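You operate a simulated robot arm through the tools that you are given. There is no shell and no other tool. Be economical: measure what you need, move in short steps, check, and stop when the job is done.

Carry out the task below with a simulated two-armed robot. There is one attempt and no reset: what you move stays moved.

TASK
Put the L clamp from the top of the wire bench on the plate there and the S clamp on the parts table top. Switch the gauge switch off. Fetch the pink flask and stand it on the bed cover. The order is free. Set down upright: pink flask.

The check looks at the end state, three seconds after you hand in, the way a careful person would. Anything else that was tipped, shoved, dropped, spilled or broken makes it a failure. A push-on lid holds only when it is set on centred and level and pressed home; a screw cap is set on level and turned clockwise until tight.

THE ROBOT
Two 7-joint arms with three-finger grippers on one trunk, on a base that drives. Base frame: it is fixed to the floor where the robot stands at the start and does not move with it; the origin is under the middle of the robot, x ahead of it, y to its left, z up; the surface under the hand at the start is at about z = 920. Lengths are in mm, angles in degrees, forces in N, time in s.
The left shoulder is at the start at [82, 126, 1133], the right one opposite. With the tool pointing down near the work surface each hand reaches from about 360 to 840 mm from the robot's upright axis, wherever it stands, measured 20 degrees to its own side. Places, roughly: bed cover [7000, 750, 1000]; gauge switch [7500, 200, 800]; parts table top [4900, -2000, 800]; pink flask (7x7x23 cm) [8000, 300, 900]. Payload 2.94 kg a hand.
The tool frame of a hand sits at the grasp point between the pads (the TCP): z along the fingers, y along the line on which they close. The tips reach 30 mm beyond it. The gripper opens to 128 mm. The gripper's body begins 93 mm behind the TCP.
Orientation is told as [roll, pitch, yaw] about the base's x, y, z axes, in that order, counted from this pose: with the fingers straight down and closing along the base's y, the tool's x points along the base's -x, its y along +y and its z along -z.

THE INTERFACE
- The arms move only by the tool move_arm. It takes "left_motion", "right_motion" or both (then of equal length, played together; a hand with none holds still); each is a list of rows, each a list of 7 numbers: the shift along the tool's x, y, z in mm, then the turn, a rotation vector about the tool's x, y, z in degrees, then the finger opening in mm, from 0 to 128. In form: [[tx, ty, tz, rx, ry, rz, jaw], ...]. A call has 1 to 12 rows; each row shifts and turns the commanded pose from where the row before left it, along the tool's axes as they then stand. Each row takes 0.2 s and may step no farther than 50 mm and 8.6 degrees from the row before; otherwise, or with a gripper value out of range, the whole call is refused. A pose out of reach is approached as far as the arm can. The call stops where the force on the tool passes 40 N (or 10 N more than at its start, if that is more) or the arm is blocked; 0.2 s more then pass. Each finger halts on what it meets, pressing with about 45 N; the grip force reading is that of the motor and also rises with nothing between the fingers. The clock runs only during rows and for 0.2 s after the last one: add rows that do not move to give the fingers time. The reply holds the time, the measured pose of the TCP, the force on the tool along the base axes, the opening and the grip force, in the units named above and with some noise, with the torque about the TCP (base axes, N m) and any sound that the robot's microphone picked up, and new pictures: "pictures" is both (left out), scene, wrist or none (wrist: the cameras of the hands that moved).
- Cameras (640 x 400 px; columns grow to the right, rows downward): "scene" is now at [215.2, 10.2, 1302]; the picture's right is [0.11, -0.99, 0.00], its down [-0.51, -0.06, -0.86] and it looks along [0.85, 0.09, -0.52] (base axes); focal length 246 px, centre (320, 200). "left" rides on the left gripper at [69, 15, -120] in its tool frame; the picture's right is [-0.22, 0.98, 0.00], its down [-0.82, -0.18, -0.54] and it looks along [-0.53, -0.12, 0.84] (tool axes); focal length 251 px, centre (320, 200). "right" rides on the right gripper at [69, -15, -120] in its tool frame; the picture's right is [0.21, 0.98, 0.00], its down [-0.82, 0.18, -0.54] and it looks along [-0.53, 0.12, 0.84] (tool axes); focal length 251 px, centre (320, 200). There is no depth. A picture from a camera that has moved, and an enlarged one, comes with that camera's place and axes in the base frame and with its lens.
- raise_lower(by): slides the trunk up (or, below 0, down) by that many mm; the arms and the scene camera ride with it, the base frame stays. It gives what a move gives, with no picture.
- base_move(legs): drives the robot by 1 to 6 legs, each [ahead, left, turn to the left] in mm, mm and degrees, along the robot's own axes; the way and the turn of a leg run together, so that a leg with both is an arc; at most 1500 mm and 180 degrees a leg. The arms and the cameras ride along, it lands a little off, and it stops where it bumps. It gives what a move gives, and a new picture of the scene camera.
- aim_head(pan, tilt): turns the head with the scene camera to pan (to the left, within 80 degrees either way) and tilt (down, from -29 to 69), counted from straight ahead of the robot. It gives what a move gives, and a new picture of the scene camera.
- inspect(camera, box): a new picture of the part [left, top, right, bottom] of that camera's present view, enlarged. The clock stands still meanwhile.
- job_done(): hands the job in; it is judged then, once.

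Work in short steps. Places have to be worked out from the pictures, the camera data and where the tool is seen: move nearer, look again, correct. Check each grasp and each placing, and mend what went wrong. You have 165 turns and 260 pictures in all, those below and enlarged ones among them. Open the grippers and draw the arms clear of the work before you hand the job in, unless the task says otherwise; then end with one line.

The tools are called after "Emit:" as name(argument=value, ...) on one line, values as JSON. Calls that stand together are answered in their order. move_arm: Moves the arms, as the interface text tells. Its arguments: {"type":"object","properties":{"left_motion":{"type":"array","items":{"type":"array","items":{"type":"number"}}},"right_motion":{"type":"array","items":{"type":"array","items":{"type":"number"}}},"pictures":{"type":"string","enum":["both","scene","wrist","none"]}},"required":[]} The other tools are called the same way: raise_lower (by) slides the trunk up or down; base_move (legs) drives the base; aim_head (pan, tilt) turns the head that bears the scene camera; inspect (camera, box) takes an enlarged picture of a part of a camera's view; job_done () hands the job in.

At the start:

```text
clock: 0.0
left_tcp_pos: [515.7, 213.7, 1172.8]
left_orientation: [0.0, 0.1, 0.1]
left_contact_force: [0.1, -0.3, -1.4]
left_torque: [-0.01, 0.02, 0.03]
left_gripper_width: 128.0
left_gripper_force: 0.1
right_tcp_pos: [393.8, -126.7, 1168.8]
right_orientation: [0.0, 0.0, 0.0]
right_contact_force: [-0.5, -0.9, 1.2]
right_torque: [0.02, -0.01, 0.01]
right_gripper_width: 128.1
right_gripper_force: 0.1
trunk travel left (down, up): [-350.0, 197.0]
robot x, y, heading: [-2.0, -1.9, 0.2]
head pan, tilt: [6.1, 31.1]
```

scene: 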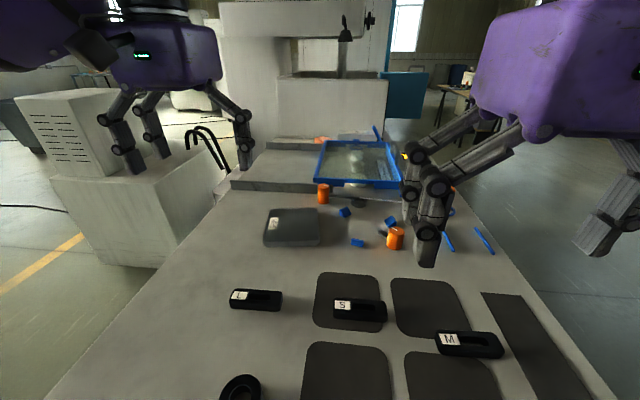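
right: 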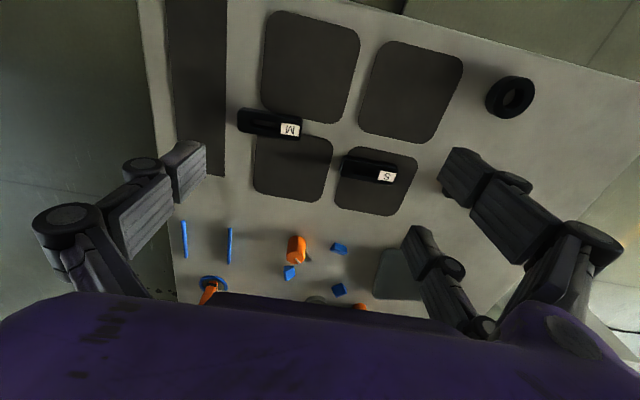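
left: 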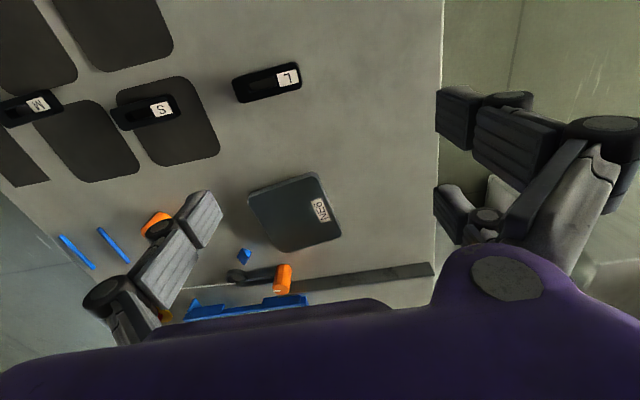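

The bench shows clamps labelled L, S and M and a plate with a label. I'll enlarge these parts to read the labels.

Emit:
inspect(camera="scene", box=[200, 180, 520, 380])

Emit:
inspect(camera="left", box=[100, 40, 360, 260])

```text
2.00 times, centred on (360, 280) of scene
camera zoom: at [215.2, 10.2, 1302.0], right [0.11, -0.99, 0.0], down [-0.51, -0.06, -0.86], along [0.85, 0.09, -0.52], focal length 491 px, centre (240, 40)
```

zoom: 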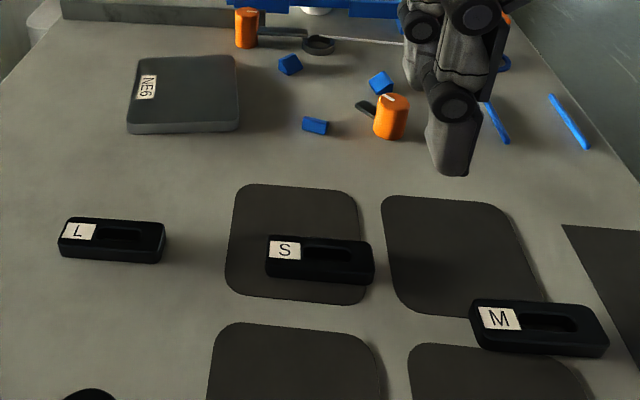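

```text
1.82 times, centred on (230, 150) of left
camera zoom: at [445.0, 229.0, 1291.8], right [0.21, 0.98, 0.0], down [0.82, -0.18, 0.54], along [0.53, -0.12, -0.84], focal length 457 px, centre (484, 291)
```

zoom: 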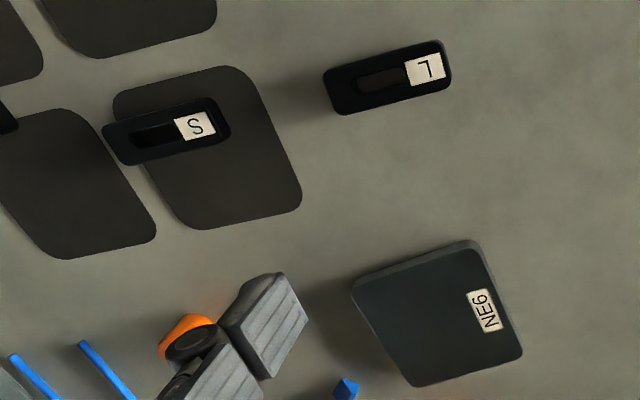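

L is at about (477,148), S at about (479,-27), and the plate labelled NE6 at about (681,130). Both clamps lie along y, so I'll put the left hand over L and turn it 90° to close across its width.

Emit:
move_arm(left_motion=[[20, -33, 0, 0, 0, 0, 128], [19, -33, 0, 0, 0, 8.6, 128], [0, 0, 0, 0, 0, 8.6, 128], [0, 0, 0, 0, 0, 8.6, 128], [0, 0, 0, 0, 0, 8.6, 128], [0, 0, 0, 0, 0, 8.6, 128], [0, 0, 0, 0, 0, 8.6, 128], [0, 0, 0, 0, 0, 8.6, 128], [0, 0, 0, 0, 0, 8.6, 128], [0, 0, 0, 0, 0, 8.6, 128], [0, 0, 0, 0, 0, 8.6, 100], [0, 0, 0, 0, 0, 4, 80]])

```text
clock: 2.6
left_tcp_pos: [400.0, 88.4, 1149.3]
left_orientation: [0.1, 0.0, -89.9]
left_contact_force: [0.4, -0.7, 0.5]
left_torque: [-0.01, 0.0, 0.01]
left_gripper_width: 80.2
left_gripper_force: 0.0
left hand out of reach, approached as far as the arm can: row 9, 10, 11, 12
right_tcp_pos: [393.8, -125.9, 1168.8]
right_orientation: [0.0, 0.0, 0.1]
right_contact_force: [0.2, 0.7, -0.1]
right_torque: [0.0, -0.01, -0.01]
right_gripper_width: 127.8
right_gripper_force: 0.1
trunk travel left (down, up): [-350.0, 197.0]
robot x, y, heading: [0.3, 0.7, 0.1]
head pan, tilt: [6.1, 31.1]
camera scene: at [215.2, 10.1, 1302.1], right [0.11, -0.99, 0.0], down [-0.51, -0.05, -0.86], along [0.85, 0.09, -0.52], focal length 246 px, centre (320, 200)
camera left: at [413.1, 156.2, 1268.4], right [0.98, -0.21, 0.0], down [-0.18, -0.82, 0.54], along [-0.11, -0.53, -0.84], focal length 251 px, centre (320, 200)
```

scene: 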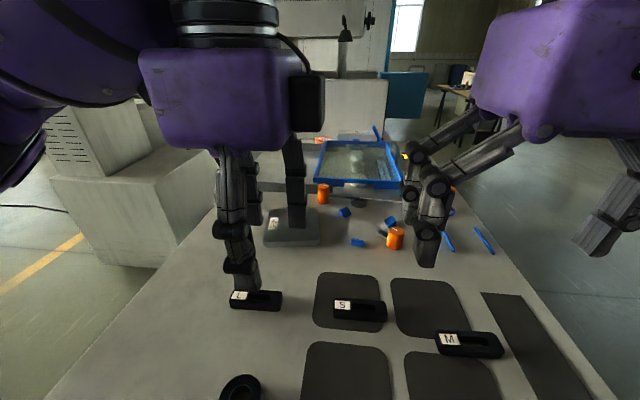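
left: 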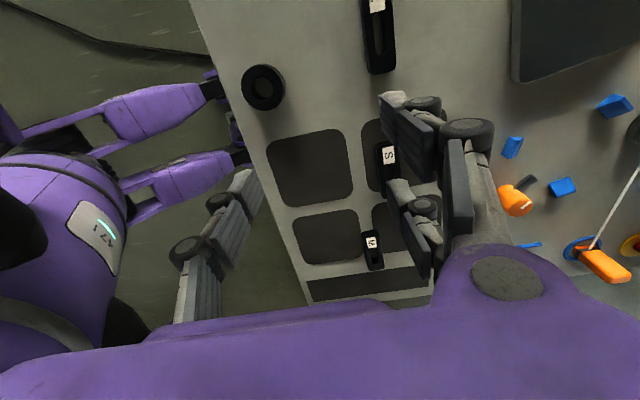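

The reading (400,88) is off the target because the last rows were out of reach at this height. I'll move back forward and down and see whether it's reachable lower.

Emit:
move_arm(left_motion=[[0, 0, 30, 0, 0, 0, 80], [0, 0, 30, 0, 0, 0, 80]], pictures="none")

```text
clock: 3.2
left_tcp_pos: [400.6, 88.6, 1088.6]
left_orientation: [0.0, -0.1, -90.0]
left_contact_force: [-0.3, -0.8, 0.6]
left_torque: [-0.01, 0.0, 0.0]
left_gripper_width: 80.0
left_gripper_force: 0.1
right_tcp_pos: [393.0, -126.1, 1168.7]
right_orientation: [0.1, 0.0, 0.1]
right_contact_force: [-0.1, 1.3, 0.1]
right_torque: [0.0, -0.01, 0.03]
right_gripper_width: 128.0
right_gripper_force: 0.1
trunk travel left (down, up): [-350.0, 197.0]
robot x, y, heading: [-4.9, -1.1, -0.1]
head pan, tilt: [6.1, 31.1]
```

The command restarts from the measured pose. I'll shift +77 in X and +60 in Y at this lower height.

Emit:
move_arm(left_motion=[[30, 38, 0, 0, 0, 0, 80], [30, 38, 0, 0, 0, 0, 80], [0, 0, 0, 0, 0, 0, 80]])

```text
clock: 4.0
left_tcp_pos: [405.1, 95.6, 1085.6]
left_orientation: [0.1, -0.1, -89.8]
left_contact_force: [-0.6, -1.0, -0.5]
left_torque: [0.04, 0.02, 0.01]
left_gripper_width: 80.1
left_gripper_force: 0.1
left hand out of reach, approached as far as the arm can: row 1, 2
right_tcp_pos: [392.6, -126.0, 1168.2]
right_orientation: [-0.1, 0.1, 0.1]
right_contact_force: [-0.3, 0.2, -0.9]
right_torque: [0.02, 0.01, 0.01]
right_gripper_width: 128.0
right_gripper_force: 0.0
trunk travel left (down, up): [-350.0, 197.0]
robot x, y, heading: [-2.0, 0.9, -0.2]
head pan, tilt: [6.1, 31.1]
camera scene: at [215.3, 10.2, 1302.0], right [0.11, -0.99, 0.0], down [-0.51, -0.06, -0.86], along [0.85, 0.09, -0.52], focal length 246 px, centre (320, 200)
camera left: at [418.7, 164.1, 1204.6], right [0.98, -0.21, 0.0], down [-0.18, -0.82, 0.54], along [-0.11, -0.53, -0.84], focal length 251 px, centre (320, 200)
```

scene: 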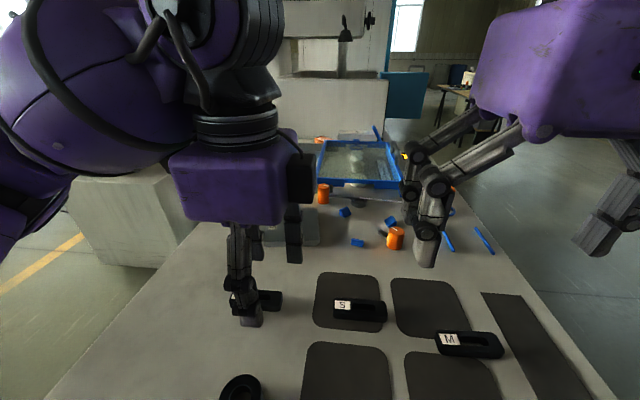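
left: 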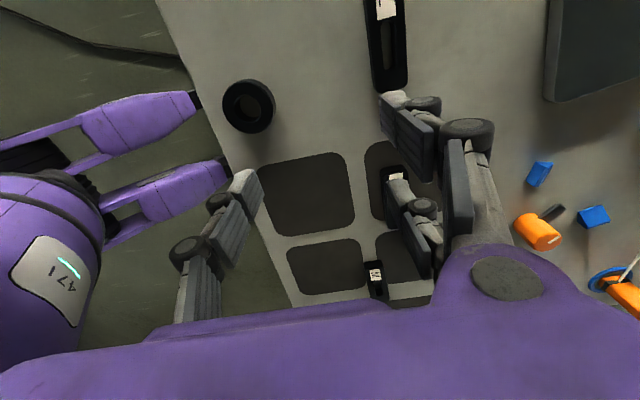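

This looks like a wrist joint limit in that direction. I'll turn back the other way, first to yaw 0.

Emit:
move_arm(left_motion=[[0, 0, 0, 0, 0, -8.5, 100], [0, 0, 0, 0, 0, -8.5, 100], [0, 0, 0, 0, 0, -8.5, 100], [0, 0, 0, 0, 0, -8.5, 100], [0, 0, 0, 0, 0, -8.5, 100], [0, 0, 0, 0, 0, -8.5, 100], [0, 0, 0, 0, 0, -8.5, 100], [0, 0, 0, 0, 0, -8.5, 100], [0, 0, 0, 0, 0, -8.5, 100], [0, 0, 0, 0, 0, -8.5, 100], [0, 0, 0, 0, 0, -5, 100]], pictures="none")

Emit:
move_arm(left_motion=[[-36, 26, 0, 0, 0, 0, 100], [-36, 26, 0, 0, 0, -8.5, 100], [0, 0, 0, 0, 0, -8.5, 100], [0, 0, 0, 0, 0, -8.5, 100], [0, 0, 0, 0, 0, -8.5, 100], [0, 0, 0, 0, 0, -8.5, 100], [0, 0, 0, 0, 0, -8.5, 100], [0, 0, 0, 0, 0, -8.5, 100], [0, 0, 0, 0, 0, -8.5, 100], [0, 0, 0, 0, 0, -8.5, 100], [0, 0, 0, 0, 0, -8.5, 80], [0, 0, 0, 0, 0, -5, 80]])

```text
clock: 6.4
left_tcp_pos: [403.5, 94.7, 1086.2]
left_orientation: [-0.1, -0.1, 0.3]
left_contact_force: [-0.2, -1.0, 0.7]
left_torque: [-0.02, -0.02, 0.01]
left_gripper_width: 99.9
left_gripper_force: 0.1
right_tcp_pos: [393.2, -126.5, 1167.2]
right_orientation: [0.0, 0.0, 0.0]
right_contact_force: [-0.4, 0.1, 0.3]
right_torque: [-0.01, 0.01, -0.01]
right_gripper_width: 127.5
right_gripper_force: 0.2
trunk travel left (down, up): [-350.0, 197.0]
robot x, y, heading: [3.0, -3.5, 0.2]
head pan, tilt: [6.1, 31.1]
```

```text
clock: 9.0
left_tcp_pos: [475.9, 147.1, 1084.5]
left_orientation: [-0.1, 0.1, 90.2]
left_contact_force: [-0.1, 0.1, 0.2]
left_torque: [-0.01, 0.01, 0.0]
left_gripper_width: 80.0
left_gripper_force: 0.1
right_tcp_pos: [392.6, -126.6, 1168.8]
right_orientation: [0.0, 0.0, 0.0]
right_contact_force: [-0.1, 0.4, -0.4]
right_torque: [-0.01, -0.02, 0.03]
right_gripper_width: 128.1
right_gripper_force: 0.0
trunk travel left (down, up): [-350.0, 197.0]
robot x, y, heading: [-1.8, -3.9, 0.1]
head pan, tilt: [6.1, 31.1]
camera scene: at [215.2, 10.2, 1302.0], right [0.11, -0.99, 0.0], down [-0.51, -0.06, -0.86], along [0.85, 0.09, -0.52], focal length 246 px, centre (320, 200)
camera left: at [459.6, 77.8, 1205.0], right [-0.98, 0.21, 0.0], down [0.18, 0.82, 0.54], along [0.11, 0.53, -0.84], focal length 251 px, centre (320, 200)
```

scene: 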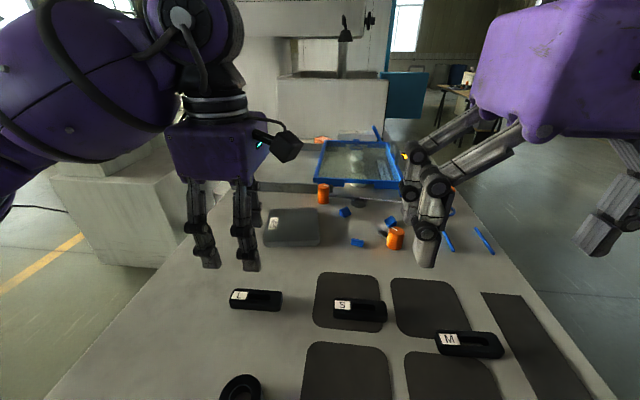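
left: 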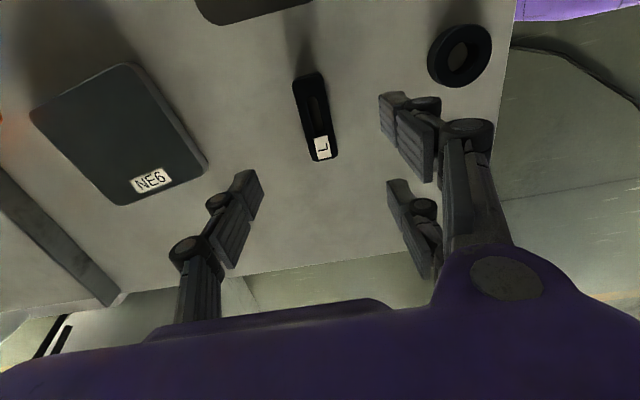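

This yaw works, and L is right below at (476,148), turned about 3°. I'll descend to 955 with the jaw at 80.

Emit:
move_arm(left_motion=[[0, 0, 40, 0, 0, -3, 80], [0, 0, 40, 0, 0, 0, 80], [0, 0, 30, 0, 0, 0, 80], [0, 0, 12, 0, 0, 0, 80], [0, 0, 6, 0, 0, 0, 80]])

```text
clock: 10.2
left_tcp_pos: [476.9, 146.6, 957.0]
left_orientation: [-0.1, 0.1, 93.0]
left_contact_force: [-0.5, 0.1, 0.7]
left_torque: [0.0, 0.01, -0.01]
left_gripper_width: 79.8
left_gripper_force: 0.1
right_tcp_pos: [392.3, -126.5, 1167.5]
right_orientation: [0.0, 0.0, -0.1]
right_contact_force: [0.9, 0.7, 0.4]
right_torque: [0.0, 0.0, 0.01]
right_gripper_width: 127.7
right_gripper_force: 0.0
trunk travel left (down, up): [-350.0, 197.0]
robot x, y, heading: [-5.8, 0.3, -0.1]
head pan, tilt: [6.1, 31.1]
camera scene: at [215.3, 10.2, 1302.1], right [0.11, -0.99, 0.0], down [-0.51, -0.06, -0.86], along [0.85, 0.09, -0.52], focal length 246 px, centre (320, 200)
camera left: at [462.4, 77.1, 1076.6], right [-0.99, 0.16, 0.0], down [0.14, 0.83, 0.54], along [0.09, 0.53, -0.84], focal length 251 px, centre (320, 200)
```

scene: 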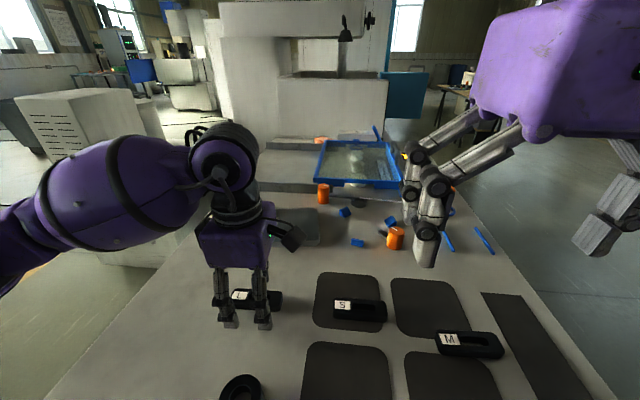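
left: 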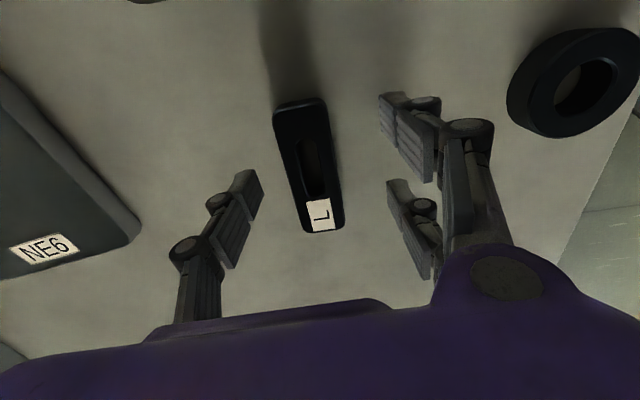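

L is centred between the fingers. I'll lower 3 mm, turn back 2° and close.

Emit:
move_arm(left_motion=[[0, 0, 3, 0, 0, 2, 60], [0, 0, 0, 0, 0, 0, 30], [0, 0, 0, 0, 0, 0, 10], [0, 0, 0, 0, 0, 0, 10], [0, 0, 0, 0, 0, 0, 10]], pictures="wrist")

```text
clock: 11.4
left_tcp_pos: [476.1, 147.6, 954.1]
left_orientation: [0.0, 0.0, 91.1]
left_contact_force: [1.3, -0.2, 1.4]
left_torque: [-0.15, -0.07, 0.0]
left_gripper_width: 31.6
left_gripper_force: 45.7
right_tcp_pos: [392.4, -127.6, 1167.7]
right_orientation: [0.0, 0.0, 0.0]
right_contact_force: [0.2, 0.2, 0.5]
right_torque: [-0.04, 0.0, 0.0]
right_gripper_width: 128.3
right_gripper_force: 0.1
trunk travel left (down, up): [-350.0, 197.0]
robot x, y, heading: [2.5, 0.8, 0.1]
head pan, tilt: [6.1, 31.1]
camera left: at [460.6, 77.1, 1073.8], right [-0.98, 0.2, 0.0], down [0.16, 0.83, 0.54], along [0.11, 0.53, -0.84], focal length 251 px, centre (320, 200)
```

left: 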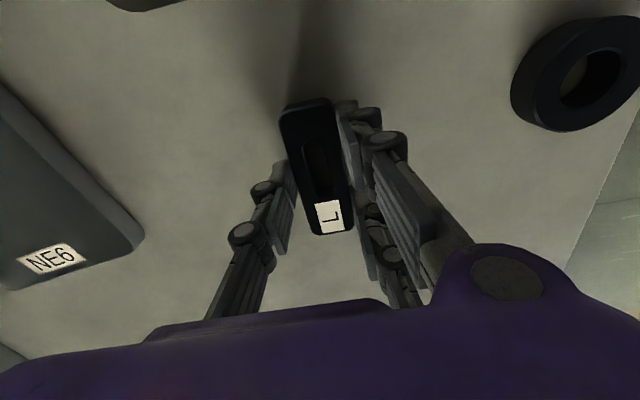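

Gripped at 31.6 mm. I'll lift 90 and move over the plate, then look.

Emit:
move_arm(left_motion=[[0, 0, -45, 0, 0, 0, 10], [0, 0, -45, 0, 0, 0, 10], [8, -45, 0, 0, 0, 0, 10], [8, -45, 0, 0, 0, 0, 10], [4, -45, 0, 0, 0, 0, 10], [0, -45, 0, 0, 0, 0, 10], [0, -27, 0, 0, 0, 0, 10], [0, 0, 0, 0, 0, 0, 10]])

```text
clock: 13.2
left_tcp_pos: [684.2, 131.7, 1043.7]
left_orientation: [0.0, 0.2, 90.9]
left_contact_force: [-0.1, 0.6, -2.9]
left_torque: [-0.01, -0.01, -0.05]
left_gripper_width: 31.7
left_gripper_force: 44.8
right_tcp_pos: [393.5, -127.2, 1168.5]
right_orientation: [-0.1, -0.1, 0.0]
right_contact_force: [0.4, -0.2, -0.1]
right_torque: [0.01, 0.02, 0.02]
right_gripper_width: 128.0
right_gripper_force: 0.1
trunk travel left (down, up): [-350.0, 197.0]
robot x, y, heading: [-2.0, 1.0, 0.0]
head pan, tilt: [6.1, 31.1]
camera scene: at [215.3, 10.5, 1302.0], right [0.11, -0.99, 0.0], down [-0.51, -0.06, -0.86], along [0.85, 0.09, -0.52], focal length 246 px, centre (320, 200)
camera left: at [668.2, 61.0, 1163.4], right [-0.98, 0.2, 0.0], down [0.17, 0.83, 0.54], along [0.11, 0.53, -0.84], focal length 251 px, centre (320, 200)
```

scene: 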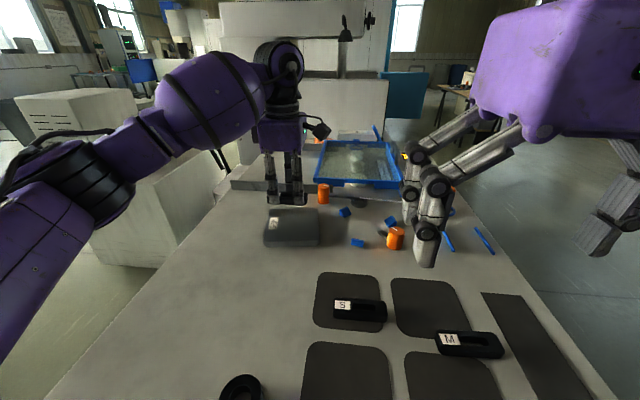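
left: 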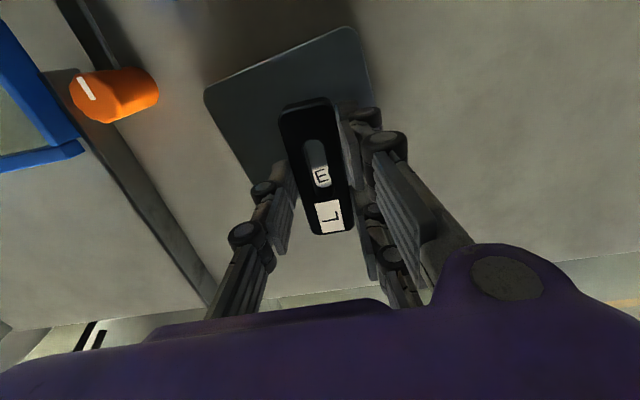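

The plate centre is about (689,127), turned about 12°. I'll shift the hand to match, turn it, and descend carefully, expecting contact at TCP z of about 965–975.

Emit:
move_arm(left_motion=[[5, -5, 0, 0, 0, -6, 10], [0, 0, 20, 0, 0, -6, 10], [0, 0, 25, 0, 0, 0, 10], [0, 0, 14, 0, 0, 0, 10], [0, 0, 4, 0, 0, 0, 10], [0, 0, 3, 0, 0, 0, 10]])

```text
clock: 14.6
left_tcp_pos: [688.8, 127.4, 977.9]
left_orientation: [0.0, 0.0, 103.0]
left_contact_force: [-0.1, 0.0, -3.2]
left_torque: [-0.03, 0.01, 0.01]
left_gripper_width: 31.6
left_gripper_force: 44.8
right_tcp_pos: [393.5, -127.7, 1168.0]
right_orientation: [0.0, 0.0, 0.0]
right_contact_force: [0.3, 0.2, 0.3]
right_torque: [-0.04, 0.03, 0.0]
right_gripper_width: 128.0
right_gripper_force: 0.0
trunk travel left (down, up): [-350.0, 197.0]
robot x, y, heading: [1.3, 3.5, -0.4]
head pan, tilt: [6.1, 31.1]
camera scene: at [215.6, 10.2, 1302.0], right [0.11, -0.99, 0.0], down [-0.51, -0.06, -0.86], along [0.85, 0.09, -0.52], focal length 246 px, centre (320, 200)
camera left: at [688.2, 54.6, 1097.3], right [-1.0, -0.01, 0.0], down [-0.01, 0.84, 0.54], along [-0.01, 0.54, -0.84], focal length 251 px, centre (320, 200)
```

scene: 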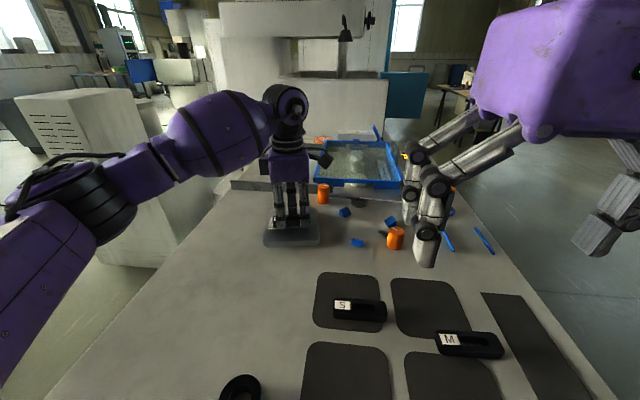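
left: 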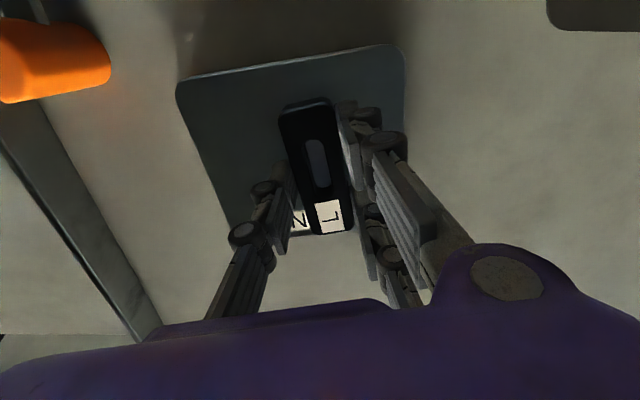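

The clamp is well within the plate. I'll keep descending in 3 mm steps until the force rises.

Emit:
move_arm(left_motion=[[4, 0, 3, 0, 0, 0, 10], [0, 0, 2, 0, 0, 0, 10], [0, 0, 2, 0, 0, 0, 10]], pictures="none")

```text
clock: 15.4
left_tcp_pos: [687.9, 122.3, 970.2]
left_orientation: [0.0, 0.1, 103.1]
left_contact_force: [-0.4, -0.5, -3.2]
left_torque: [0.0, 0.01, -0.01]
left_gripper_width: 31.9
left_gripper_force: 44.9
right_tcp_pos: [393.4, -127.4, 1168.2]
right_orientation: [0.0, 0.0, -0.1]
right_contact_force: [0.6, 0.8, -0.7]
right_torque: [-0.03, -0.01, 0.04]
right_gripper_width: 128.3
right_gripper_force: 0.0
trunk travel left (down, up): [-350.0, 197.0]
robot x, y, heading: [1.5, 2.1, -0.1]
head pan, tilt: [6.1, 31.1]
```

No contact yet, so I'll keep stepping down.

Emit:
move_arm(left_motion=[[0, 0, 2, 0, 0, 0, 10], [0, 0, 2, 0, 0, 0, 10]], pictures="none")

Emit:
inspect(camera="scene", box=[240, 160, 360, 260])

```text
clock: 16.0
left_tcp_pos: [690.6, 121.8, 970.4]
left_orientation: [-0.2, 0.1, 103.1]
left_contact_force: [1.7, 1.4, 13.2]
left_torque: [0.59, 0.31, -0.09]
left_gripper_width: 31.8
left_gripper_force: 44.8
right_tcp_pos: [392.4, -127.3, 1169.7]
right_orientation: [0.0, -0.1, 0.0]
right_contact_force: [0.6, -0.7, 0.4]
right_torque: [-0.01, -0.02, 0.02]
right_gripper_width: 127.9
right_gripper_force: 0.1
trunk travel left (down, up): [-350.0, 197.0]
robot x, y, heading: [1.0, 1.1, 0.3]
head pan, tilt: [6.1, 31.1]
```

```text
4.00 times, centred on (300, 210) of scene
camera zoom: at [214.2, 10.1, 1302.4], right [0.11, -0.99, 0.0], down [-0.51, -0.06, -0.86], along [0.85, 0.09, -0.52], focal length 982 px, centre (400, 160)
```

zoom: 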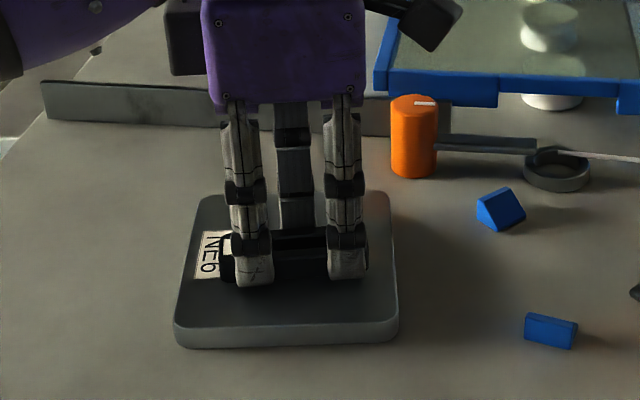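

Contact at about 13 N with the clamp seated on the plate. I'll open and rise.

Emit:
move_arm(left_motion=[[0, 0, 0, 0, 0, 0, 40], [0, 0, 0, 0, 0, 0, 55], [0, 0, 0, 0, 0, 0, 60], [0, 0, -40, 0, 0, 0, 60], [0, 0, -45, 0, 0, 0, 60], [0, 0, -45, 0, 0, 0, 60]])

```text
clock: 17.4
left_tcp_pos: [686.7, 122.3, 1096.6]
left_orientation: [-0.1, 0.0, 103.1]
left_contact_force: [0.3, -0.9, -0.9]
left_torque: [0.01, 0.0, 0.03]
left_gripper_width: 59.8
left_gripper_force: 0.1
right_tcp_pos: [391.8, -126.8, 1168.9]
right_orientation: [0.0, -0.2, 0.0]
right_contact_force: [-0.7, 0.2, -0.9]
right_torque: [0.01, -0.02, -0.02]
right_gripper_width: 127.6
right_gripper_force: 0.0
trunk travel left (down, up): [-350.0, 197.0]
robot x, y, heading: [3.6, -1.2, -0.2]
head pan, tilt: [6.1, 31.1]
camera scene: at [214.4, 9.7, 1302.2], right [0.11, -0.99, 0.0], down [-0.51, -0.05, -0.86], along [0.85, 0.09, -0.52], focal length 246 px, centre (320, 200)
camera left: at [686.6, 51.4, 1217.1], right [-1.0, -0.01, 0.0], down [-0.01, 0.84, 0.54], along [-0.01, 0.54, -0.84], focal length 251 px, centre (320, 200)
```

scene: 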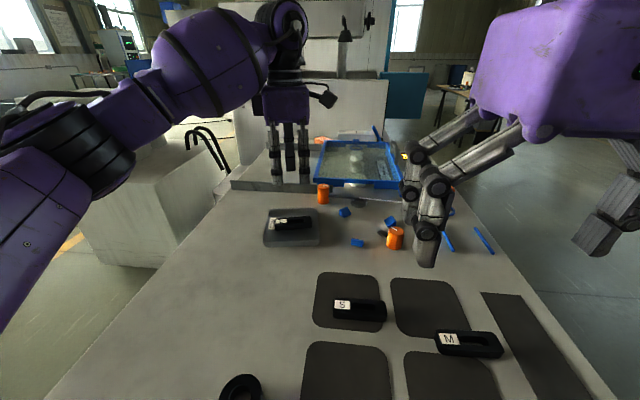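
left: 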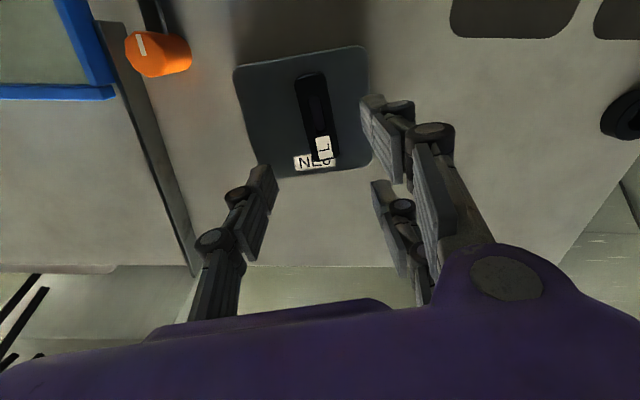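

L is on the plate. I'll draw the left hand back and bring the right hand over S, turning it to yaw -90 (the mirror).

Emit:
move_arm(left_motion=[[0, 0, -40, 0, 0, 0, 60], [-20, 32, -30, 0, 0, 0, 60], [-30, 35, 0, 0, 0, 0, 60], [-30, 35, 0, 0, 0, 0, 60], [-30, 35, 0, 0, 0, 0, 60], [-30, 26, 0, 0, 0, 0, 60], [0, 0, 0, 0, 0, 0, 60], [0, 0, 0, 0, 0, 0, 60], [0, 0, 0, 0, 0, 0, 60], [0, 0, 0, 0, 0, 0, 60], [0, 0, 0, 0, 0, 0, 60], [0, 0, 0, 0, 0, 0, 60]], right_motion=[[-30, 33, 20, 0, 0, 0, 100], [-30, 33, 30, 0, 0, 8.6, 100], [0, 0, 30, 0, 0, 8.6, 100], [0, 0, 0, 0, 0, 8.6, 100], [0, 0, 0, 0, 0, 8.6, 100], [0, 0, 0, 0, 0, 8.6, 100], [0, 0, 0, 0, 0, 8.6, 100], [0, 0, 0, 0, 0, 8.6, 100], [0, 0, 0, 0, 0, 8.6, 100], [0, 0, 0, 0, 0, 8.6, 80], [0, 0, 0, 0, 0, 8.6, 80], [0, 0, 0, 0, 0, 4, 80]])

```text
refused: row 2 steps farther than a row can; nothing moved
```

A row was too long, so I'll shorten it and repeat.

Emit:
move_arm(left_motion=[[0, 0, -40, 0, 0, 0, 60], [-20, 30, -30, 0, 0, 0, 60], [-30, 35, 0, 0, 0, 0, 60], [-30, 35, 0, 0, 0, 0, 60], [-30, 35, 0, 0, 0, 0, 60], [-30, 26, 0, 0, 0, 0, 60], [0, 0, 0, 0, 0, 0, 60], [0, 0, 0, 0, 0, 0, 60], [0, 0, 0, 0, 0, 0, 60], [0, 0, 0, 0, 0, 0, 60], [0, 0, 0, 0, 0, 0, 60], [0, 0, 0, 0, 0, 0, 60]], right_motion=[[-30, 33, 20, 0, 0, 0, 100], [-30, 33, 15, 0, 0, 8.6, 100], [0, 0, 45, 0, 0, 8.6, 100], [0, 0, 0, 0, 0, 8.6, 100], [0, 0, 0, 0, 0, 8.6, 100], [0, 0, 0, 0, 0, 8.6, 100], [0, 0, 0, 0, 0, 8.6, 100], [0, 0, 0, 0, 0, 8.6, 100], [0, 0, 0, 0, 0, 8.6, 100], [0, 0, 0, 0, 0, 8.6, 80], [0, 0, 0, 0, 0, 8.6, 80], [0, 0, 0, 0, 0, 4, 80]])

```text
clock: 20.0
left_tcp_pos: [500.3, 222.1, 1165.6]
left_orientation: [0.0, 0.2, 103.1]
left_contact_force: [-0.4, 0.2, -0.6]
left_torque: [0.01, -0.02, -0.01]
left_gripper_width: 60.1
left_gripper_force: 0.0
right_tcp_pos: [451.7, -62.1, 1087.9]
right_orientation: [0.0, 0.0, -90.1]
right_contact_force: [-0.3, 0.7, -0.1]
right_torque: [-0.01, -0.01, -0.05]
right_gripper_width: 80.2
right_gripper_force: 0.0
trunk travel left (down, up): [-350.0, 197.0]
robot x, y, heading: [-0.3, 0.6, 0.1]
head pan, tilt: [6.1, 31.1]
camera scene: at [215.3, 10.1, 1302.0], right [0.11, -0.99, 0.0], down [-0.51, -0.06, -0.86], along [0.85, 0.09, -0.52], focal length 246 px, centre (320, 200)
camera right: at [437.4, 8.5, 1209.4], right [0.98, 0.21, 0.0], down [0.18, -0.82, 0.54], along [0.12, -0.53, -0.84], focal length 251 px, centre (320, 200)
camera left: at [500.7, 151.3, 1285.7], right [-1.0, -0.01, 0.0], down [-0.01, 0.84, 0.54], along [-0.01, 0.54, -0.84], focal length 251 px, centre (320, 200)
```

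scene: 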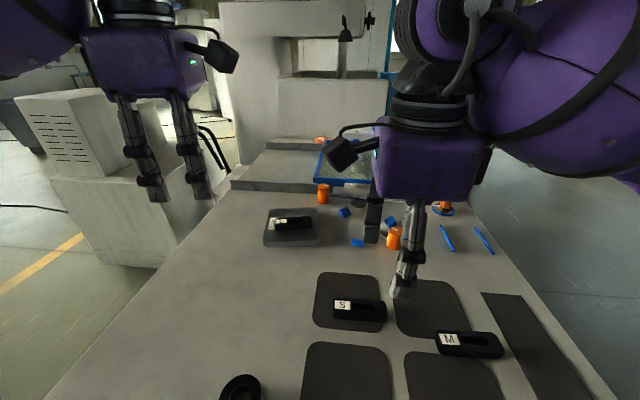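
right: 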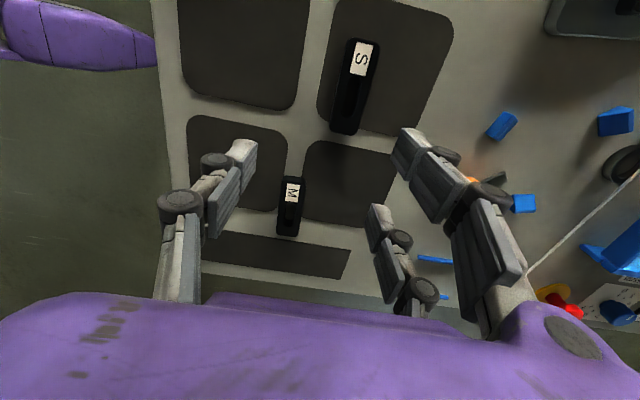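
left: 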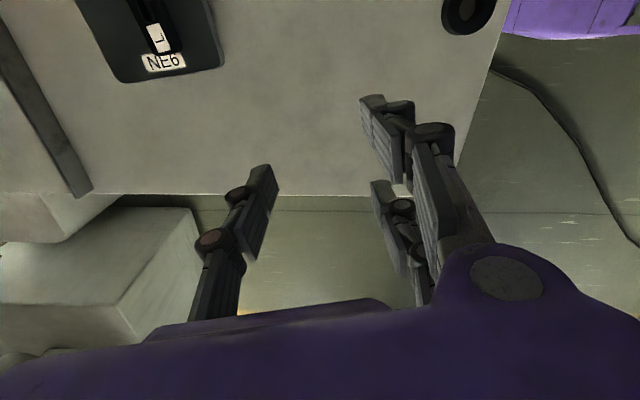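

S is centred at about (481,-27), turned about 3.6°. I'll shift over it and descend to just above.

Emit:
move_arm(right_motion=[[34, 29, 0, 0, 0, -3, 80], [0, 0, 40, 0, 0, 0, 80], [0, 0, 40, 0, 0, 0, 80]], pictures="wrist")

```text
clock: 20.8
left_tcp_pos: [501.2, 221.6, 1166.6]
left_orientation: [0.1, 0.1, 103.1]
left_contact_force: [-0.5, -0.5, 0.2]
left_torque: [-0.04, 0.03, -0.01]
left_gripper_width: 59.9
left_gripper_force: 0.0
right_tcp_pos: [484.1, -25.0, 1009.4]
right_orientation: [0.0, 0.0, -87.0]
right_contact_force: [0.0, 0.0, 0.0]
right_torque: [0.0, 0.02, 0.0]
right_gripper_width: 79.9
right_gripper_force: 0.0
trunk travel left (down, up): [-350.0, 197.0]
robot x, y, heading: [-1.2, 1.3, -0.0]
head pan, tilt: [6.1, 31.1]
camera right: at [463.9, 41.9, 1131.3], right [0.96, 0.27, 0.0], down [0.22, -0.81, 0.54], along [0.14, -0.52, -0.84], focal length 251 px, centre (320, 200)
```

right: 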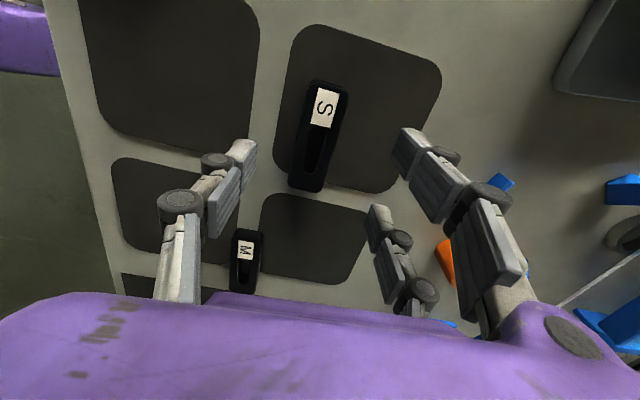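

Aligned. I'll descend to about 956 and close.

Emit:
move_arm(right_motion=[[-2, -3, 30, 0, 0, 0, 80], [0, 0, 15, 0, 0, 0, 80], [0, 0, 8, 0, 0, 0, 80], [0, 0, 0, 0, 0, 0, 50], [0, 0, 0, 0, 0, 0, 20], [0, 0, 0, 0, 0, 0, 10], [0, 0, 0, 0, 0, 0, 10], [0, 0, 0, 0, 0, 0, 10]], pictures="wrist")

```text
clock: 22.6
left_tcp_pos: [502.3, 222.7, 1165.7]
left_orientation: [0.1, 0.0, 103.1]
left_contact_force: [0.1, 0.5, 0.2]
left_torque: [-0.01, 0.01, 0.01]
left_gripper_width: 60.1
left_gripper_force: 0.1
right_tcp_pos: [478.2, -29.3, 956.2]
right_orientation: [0.0, 0.0, -87.0]
right_contact_force: [1.8, 0.1, 1.1]
right_torque: [0.08, -0.03, -0.02]
right_gripper_width: 31.7
right_gripper_force: 45.1
trunk travel left (down, up): [-350.0, 197.0]
robot x, y, heading: [2.9, -0.2, -0.2]
head pan, tilt: [6.1, 31.1]
camera right: at [459.8, 39.6, 1076.9], right [0.96, 0.27, 0.0], down [0.22, -0.81, 0.54], along [0.14, -0.52, -0.84], focal length 251 px, centre (320, 200)
```

right: 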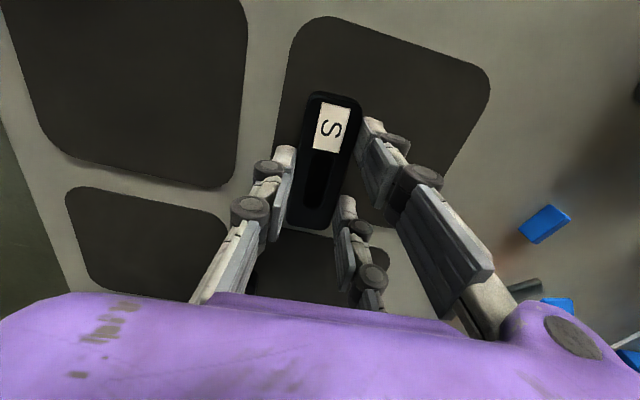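

S is gripped. I'll lift it and tuck both arms in for driving.

Emit:
move_arm(right_motion=[[0, 0, -45, 0, 0, 0, 10], [0, 0, -45, 0, 0, 0, 10], [0, 0, -45, 0, 0, 0, 10], [-30, -25, -30, 0, 0, 0, 10], [-35, -30, 0, 0, 0, 0, 10], [-35, -25, 0, 0, 0, 0, 10], [0, 0, 0, 0, 0, 0, 10]], left_motion=[[-5, 22, 0, 0, 0, 0, 60], [-5, 22, 0, 0, 0, 0, 60], [-5, 22, 0, 0, 0, 0, 60], [-5, 22, 0, 0, 0, 0, 60], [0, 0, 0, 0, 0, 0, 60], [0, 0, 0, 0, 0, 0, 60], [0, 0, 0, 0, 0, 0, 60]])

Emit:
aim_head(pan=-50, tilt=15)

Emit:
aim_head(pan=0, tilt=10)

```text
clock: 24.2
left_tcp_pos: [410.6, 222.9, 1167.8]
left_orientation: [0.2, 0.1, 103.1]
left_contact_force: [0.2, 0.1, 0.0]
left_torque: [-0.01, 0.01, 0.0]
left_gripper_width: 60.0
left_gripper_force: 0.1
right_tcp_pos: [405.2, -131.3, 1119.8]
right_orientation: [0.0, 0.0, -87.0]
right_contact_force: [0.1, 1.1, -3.6]
right_torque: [-0.02, 0.02, 0.0]
right_gripper_width: 31.8
right_gripper_force: 45.1
trunk travel left (down, up): [-350.0, 197.0]
robot x, y, heading: [-0.1, 1.5, -0.0]
head pan, tilt: [6.1, 31.1]
camera scene: at [216.1, 11.2, 1301.9], right [0.11, -0.99, 0.0], down [-0.51, -0.06, -0.86], along [0.85, 0.09, -0.52], focal length 246 px, centre (320, 200)
camera right: at [386.0, -62.7, 1240.8], right [0.96, 0.27, 0.0], down [0.22, -0.81, 0.54], along [0.14, -0.52, -0.84], focal length 251 px, centre (320, 200)
camera left: at [411.4, 151.6, 1286.7], right [-1.0, -0.01, 0.0], down [-0.01, 0.84, 0.54], along [-0.01, 0.54, -0.84], focal length 251 px, centre (320, 200)
```

scene: 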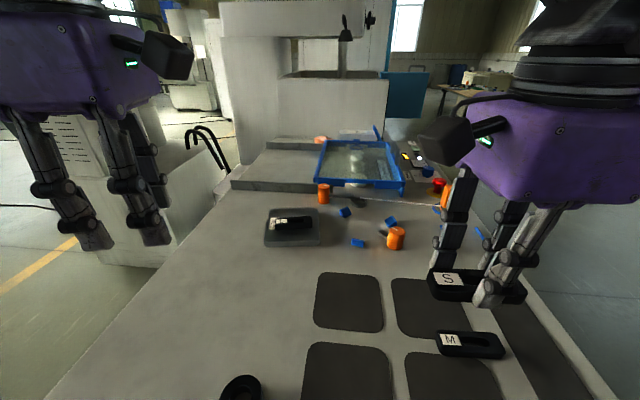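
right: 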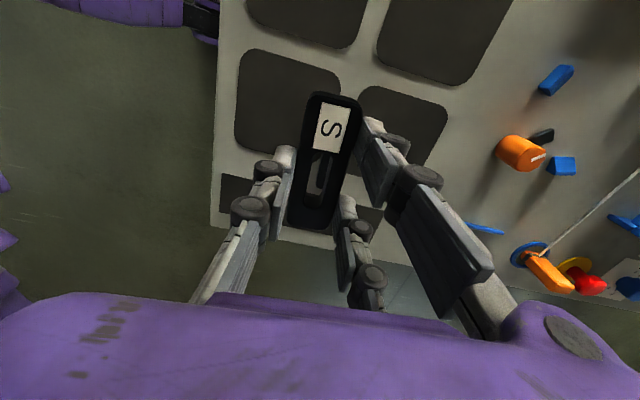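
left: 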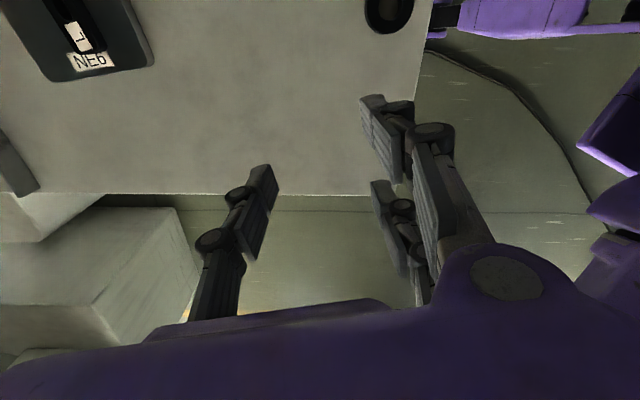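

```text
clock: 25.4
left_tcp_pos: [411.2, 221.0, 1167.0]
left_orientation: [0.0, 0.0, 103.1]
left_contact_force: [-0.3, -0.8, -0.3]
left_torque: [0.0, 0.0, -0.01]
left_gripper_width: 60.0
left_gripper_force: 0.1
right_tcp_pos: [404.3, -132.4, 1120.2]
right_orientation: [0.1, 0.0, -87.0]
right_contact_force: [0.6, 0.8, -3.5]
right_torque: [0.01, 0.01, 0.02]
right_gripper_width: 31.5
right_gripper_force: 44.8
trunk travel left (down, up): [-350.0, 197.0]
robot x, y, heading: [2.4, 0.7, 0.2]
head pan, tilt: [-50.0, 15.0]
camera scene: at [186.0, -71.0, 1327.9], right [-0.77, -0.64, 0.0], down [-0.17, 0.2, -0.97], along [0.62, -0.74, -0.26], focal length 246 px, centre (320, 200)
```

scene: 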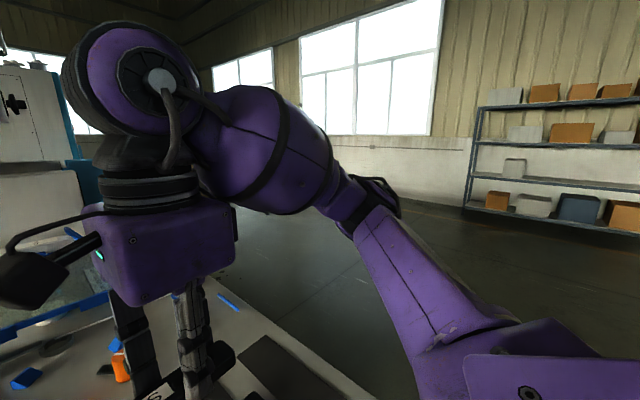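

```text
clock: 26.6
left_tcp_pos: [412.4, 222.0, 1166.8]
left_orientation: [0.0, 0.2, 103.1]
left_contact_force: [-0.4, -0.2, 0.9]
left_torque: [0.04, 0.0, -0.05]
left_gripper_width: 60.0
left_gripper_force: 0.1
right_tcp_pos: [404.5, -131.8, 1120.5]
right_orientation: [0.0, 0.0, -86.9]
right_contact_force: [0.5, 0.3, -2.8]
right_torque: [0.0, 0.03, -0.01]
right_gripper_width: 31.4
right_gripper_force: 44.8
trunk travel left (down, up): [-350.0, 197.0]
robot x, y, heading: [-0.4, -3.5, 0.2]
head pan, tilt: [0.0, 10.0]
camera scene: at [218.9, 0.5, 1336.0], right [0.0, -1.0, 0.0], down [-0.17, 0.0, -0.98], along [0.98, 0.0, -0.17], focal length 246 px, centre (320, 200)
```

scene: 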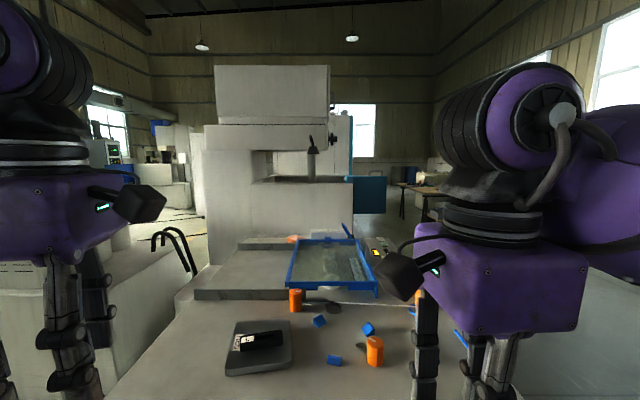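

The parts table shows far ahead to the right, behind the machine. I'll back away from the bench, sidestep right 1300 mm, and look.

Emit:
base_move(legs=[[-500, 0, 0], [0, -1300, 0]])

```text
clock: 40.8
left_tcp_pos: [-82.3, -1082.2, 1167.7]
left_orientation: [0.0, 0.1, 103.4]
left_contact_force: [0.0, -0.5, 0.2]
left_torque: [0.03, 0.02, 0.0]
left_gripper_width: 60.1
left_gripper_force: 0.1
right_tcp_pos: [-87.6, -1435.6, 1119.7]
right_orientation: [0.0, 0.0, -86.7]
right_contact_force: [-0.5, 0.7, -3.3]
right_torque: [-0.01, -0.02, -0.01]
right_gripper_width: 31.7
right_gripper_force: 45.3
trunk travel left (down, up): [-350.0, 197.0]
robot x, y, heading: [-495.4, -1305.2, 0.2]
head pan, tilt: [0.0, 10.0]
camera scene: at [-273.9, -1303.9, 1336.0], right [0.01, -1.0, 0.0], down [-0.17, 0.0, -0.98], along [0.98, 0.01, -0.17], focal length 246 px, centre (320, 200)
```

scene: 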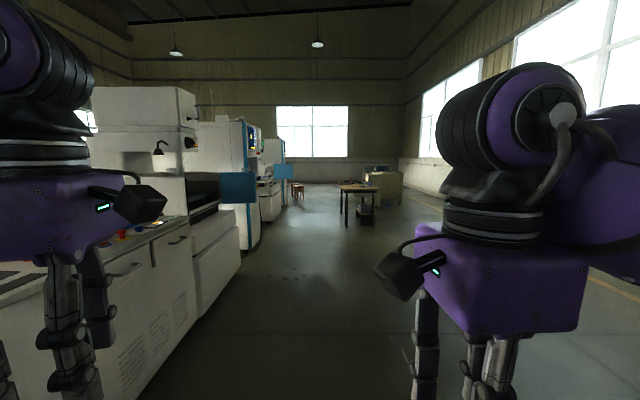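

The aisle is clear and the parts table is ahead. I'll drive forward in steps with a slight shift right.

Emit:
base_move(legs=[[1400, -300, 0], [1400, -300, 0], [500, 0, 0]])

Emit:
aim_head(pan=0, tilt=25)

```text
clock: 57.1
left_tcp_pos: [3207.1, -1682.2, 1167.7]
left_orientation: [-0.1, 0.1, 103.0]
left_contact_force: [0.0, 0.2, -0.4]
left_torque: [0.0, 0.0, 0.02]
left_gripper_width: 59.8
left_gripper_force: 0.0
right_tcp_pos: [3199.8, -2036.0, 1119.7]
right_orientation: [0.0, 0.0, -87.0]
right_contact_force: [1.0, 0.3, -3.3]
right_torque: [-0.01, -0.01, 0.0]
right_gripper_width: 31.4
right_gripper_force: 44.9
trunk travel left (down, up): [-350.0, 197.0]
robot x, y, heading: [2799.1, -1904.1, 0.3]
head pan, tilt: [0.0, 10.0]
camera scene: at [3014.4, -1903.4, 1336.0], right [0.0, -1.0, 0.0], down [-0.17, 0.0, -0.98], along [0.98, 0.0, -0.17], focal length 246 px, centre (320, 200)
```

scene: 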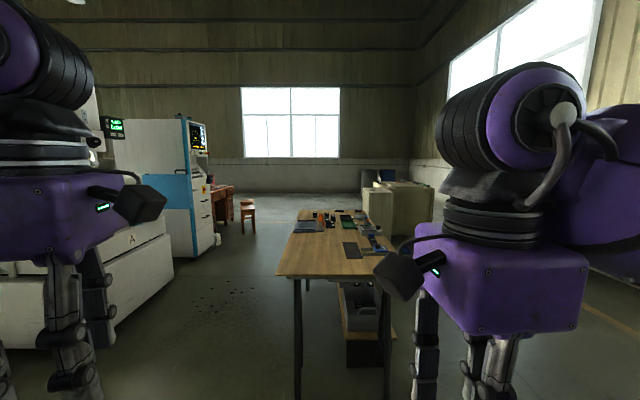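

```text
clock: 57.9
left_tcp_pos: [3204.5, -1682.7, 1167.5]
left_orientation: [0.1, 0.1, 103.1]
left_contact_force: [0.5, -0.4, 0.6]
left_torque: [0.01, 0.02, 0.02]
left_gripper_width: 60.2
left_gripper_force: 0.1
right_tcp_pos: [3199.7, -2035.9, 1119.5]
right_orientation: [0.1, 0.0, -86.9]
right_contact_force: [0.0, -0.5, -3.3]
right_torque: [0.01, 0.01, -0.02]
right_gripper_width: 31.4
right_gripper_force: 44.7
trunk travel left (down, up): [-350.0, 197.0]
robot x, y, heading: [2794.5, -1903.9, 0.1]
head pan, tilt: [0.0, 25.0]
camera scene: at [3013.4, -1903.4, 1311.7], right [0.0, -1.0, 0.0], down [-0.42, 0.0, -0.91], along [0.91, 0.0, -0.42], focal length 246 px, centre (320, 200)
```

scene: 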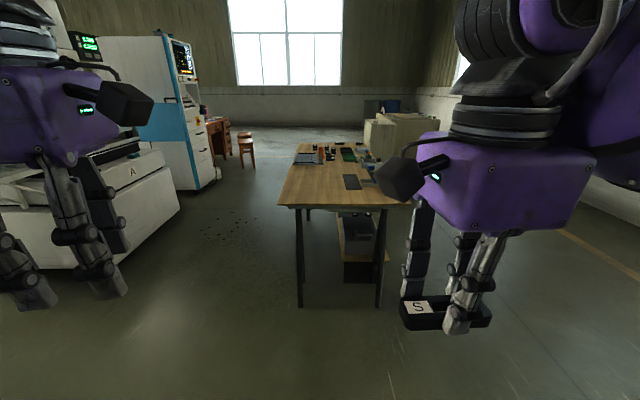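

The table's near edge is at about x=4060, y from -1700 to -2345, and the near end is bare. I'll drive ahead 850 mm and look down.

Emit:
base_move(legs=[[850, 0, 0]])

Emit:
aim_head(pan=-8, tilt=45)

```text
clock: 62.5
left_tcp_pos: [4061.7, -1678.6, 1167.7]
left_orientation: [0.0, 0.1, 103.3]
left_contact_force: [0.4, 0.5, -0.1]
left_torque: [-0.04, 0.07, 0.0]
left_gripper_width: 60.4
left_gripper_force: 0.1
right_tcp_pos: [4058.5, -2032.2, 1120.3]
right_orientation: [0.0, 0.0, -86.8]
right_contact_force: [-0.8, -0.2, -3.3]
right_torque: [0.02, -0.03, 0.0]
right_gripper_width: 31.4
right_gripper_force: 44.6
trunk travel left (down, up): [-350.0, 197.0]
robot x, y, heading: [3654.5, -1901.5, 0.4]
head pan, tilt: [0.0, 25.0]
camera scene: at [3870.4, -1900.3, 1311.7], right [0.0, -1.0, 0.0], down [-0.42, 0.0, -0.91], along [0.91, 0.0, -0.42], focal length 246 px, centre (320, 200)
```

scene: 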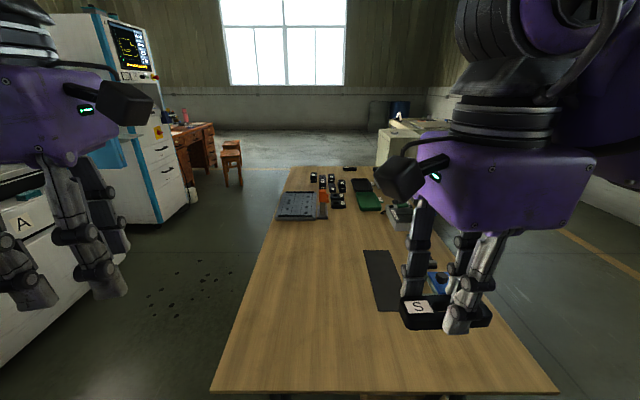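

```text
clock: 63.3
left_tcp_pos: [4060.9, -1677.5, 1167.8]
left_orientation: [0.0, 0.1, 103.3]
left_contact_force: [-0.4, 0.1, -0.1]
left_torque: [-0.01, 0.03, 0.0]
left_gripper_width: 60.1
left_gripper_force: 0.0
right_tcp_pos: [4059.3, -2031.9, 1121.2]
right_orientation: [0.0, 0.0, -86.7]
right_contact_force: [-0.2, -0.9, -2.9]
right_torque: [0.02, -0.01, 0.01]
right_gripper_width: 31.3
right_gripper_force: 44.8
trunk travel left (down, up): [-350.0, 197.0]
robot x, y, heading: [3651.4, -1902.4, 0.3]
head pan, tilt: [-8.0, 45.0]
camera scene: at [3858.8, -1911.6, 1281.2], right [-0.13, -0.99, 0.0], down [-0.7, 0.1, -0.71], along [0.7, -0.1, -0.71], focal length 246 px, centre (320, 200)
```

scene: 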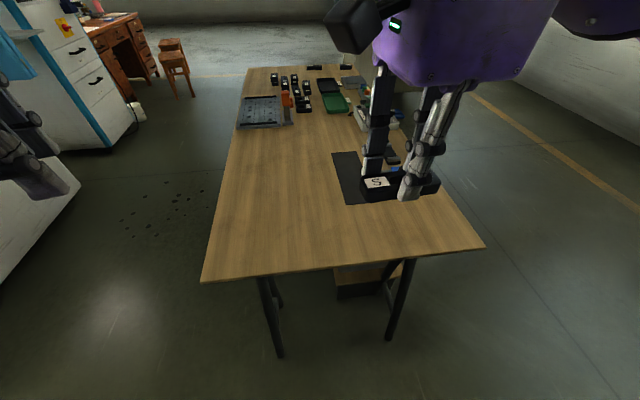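

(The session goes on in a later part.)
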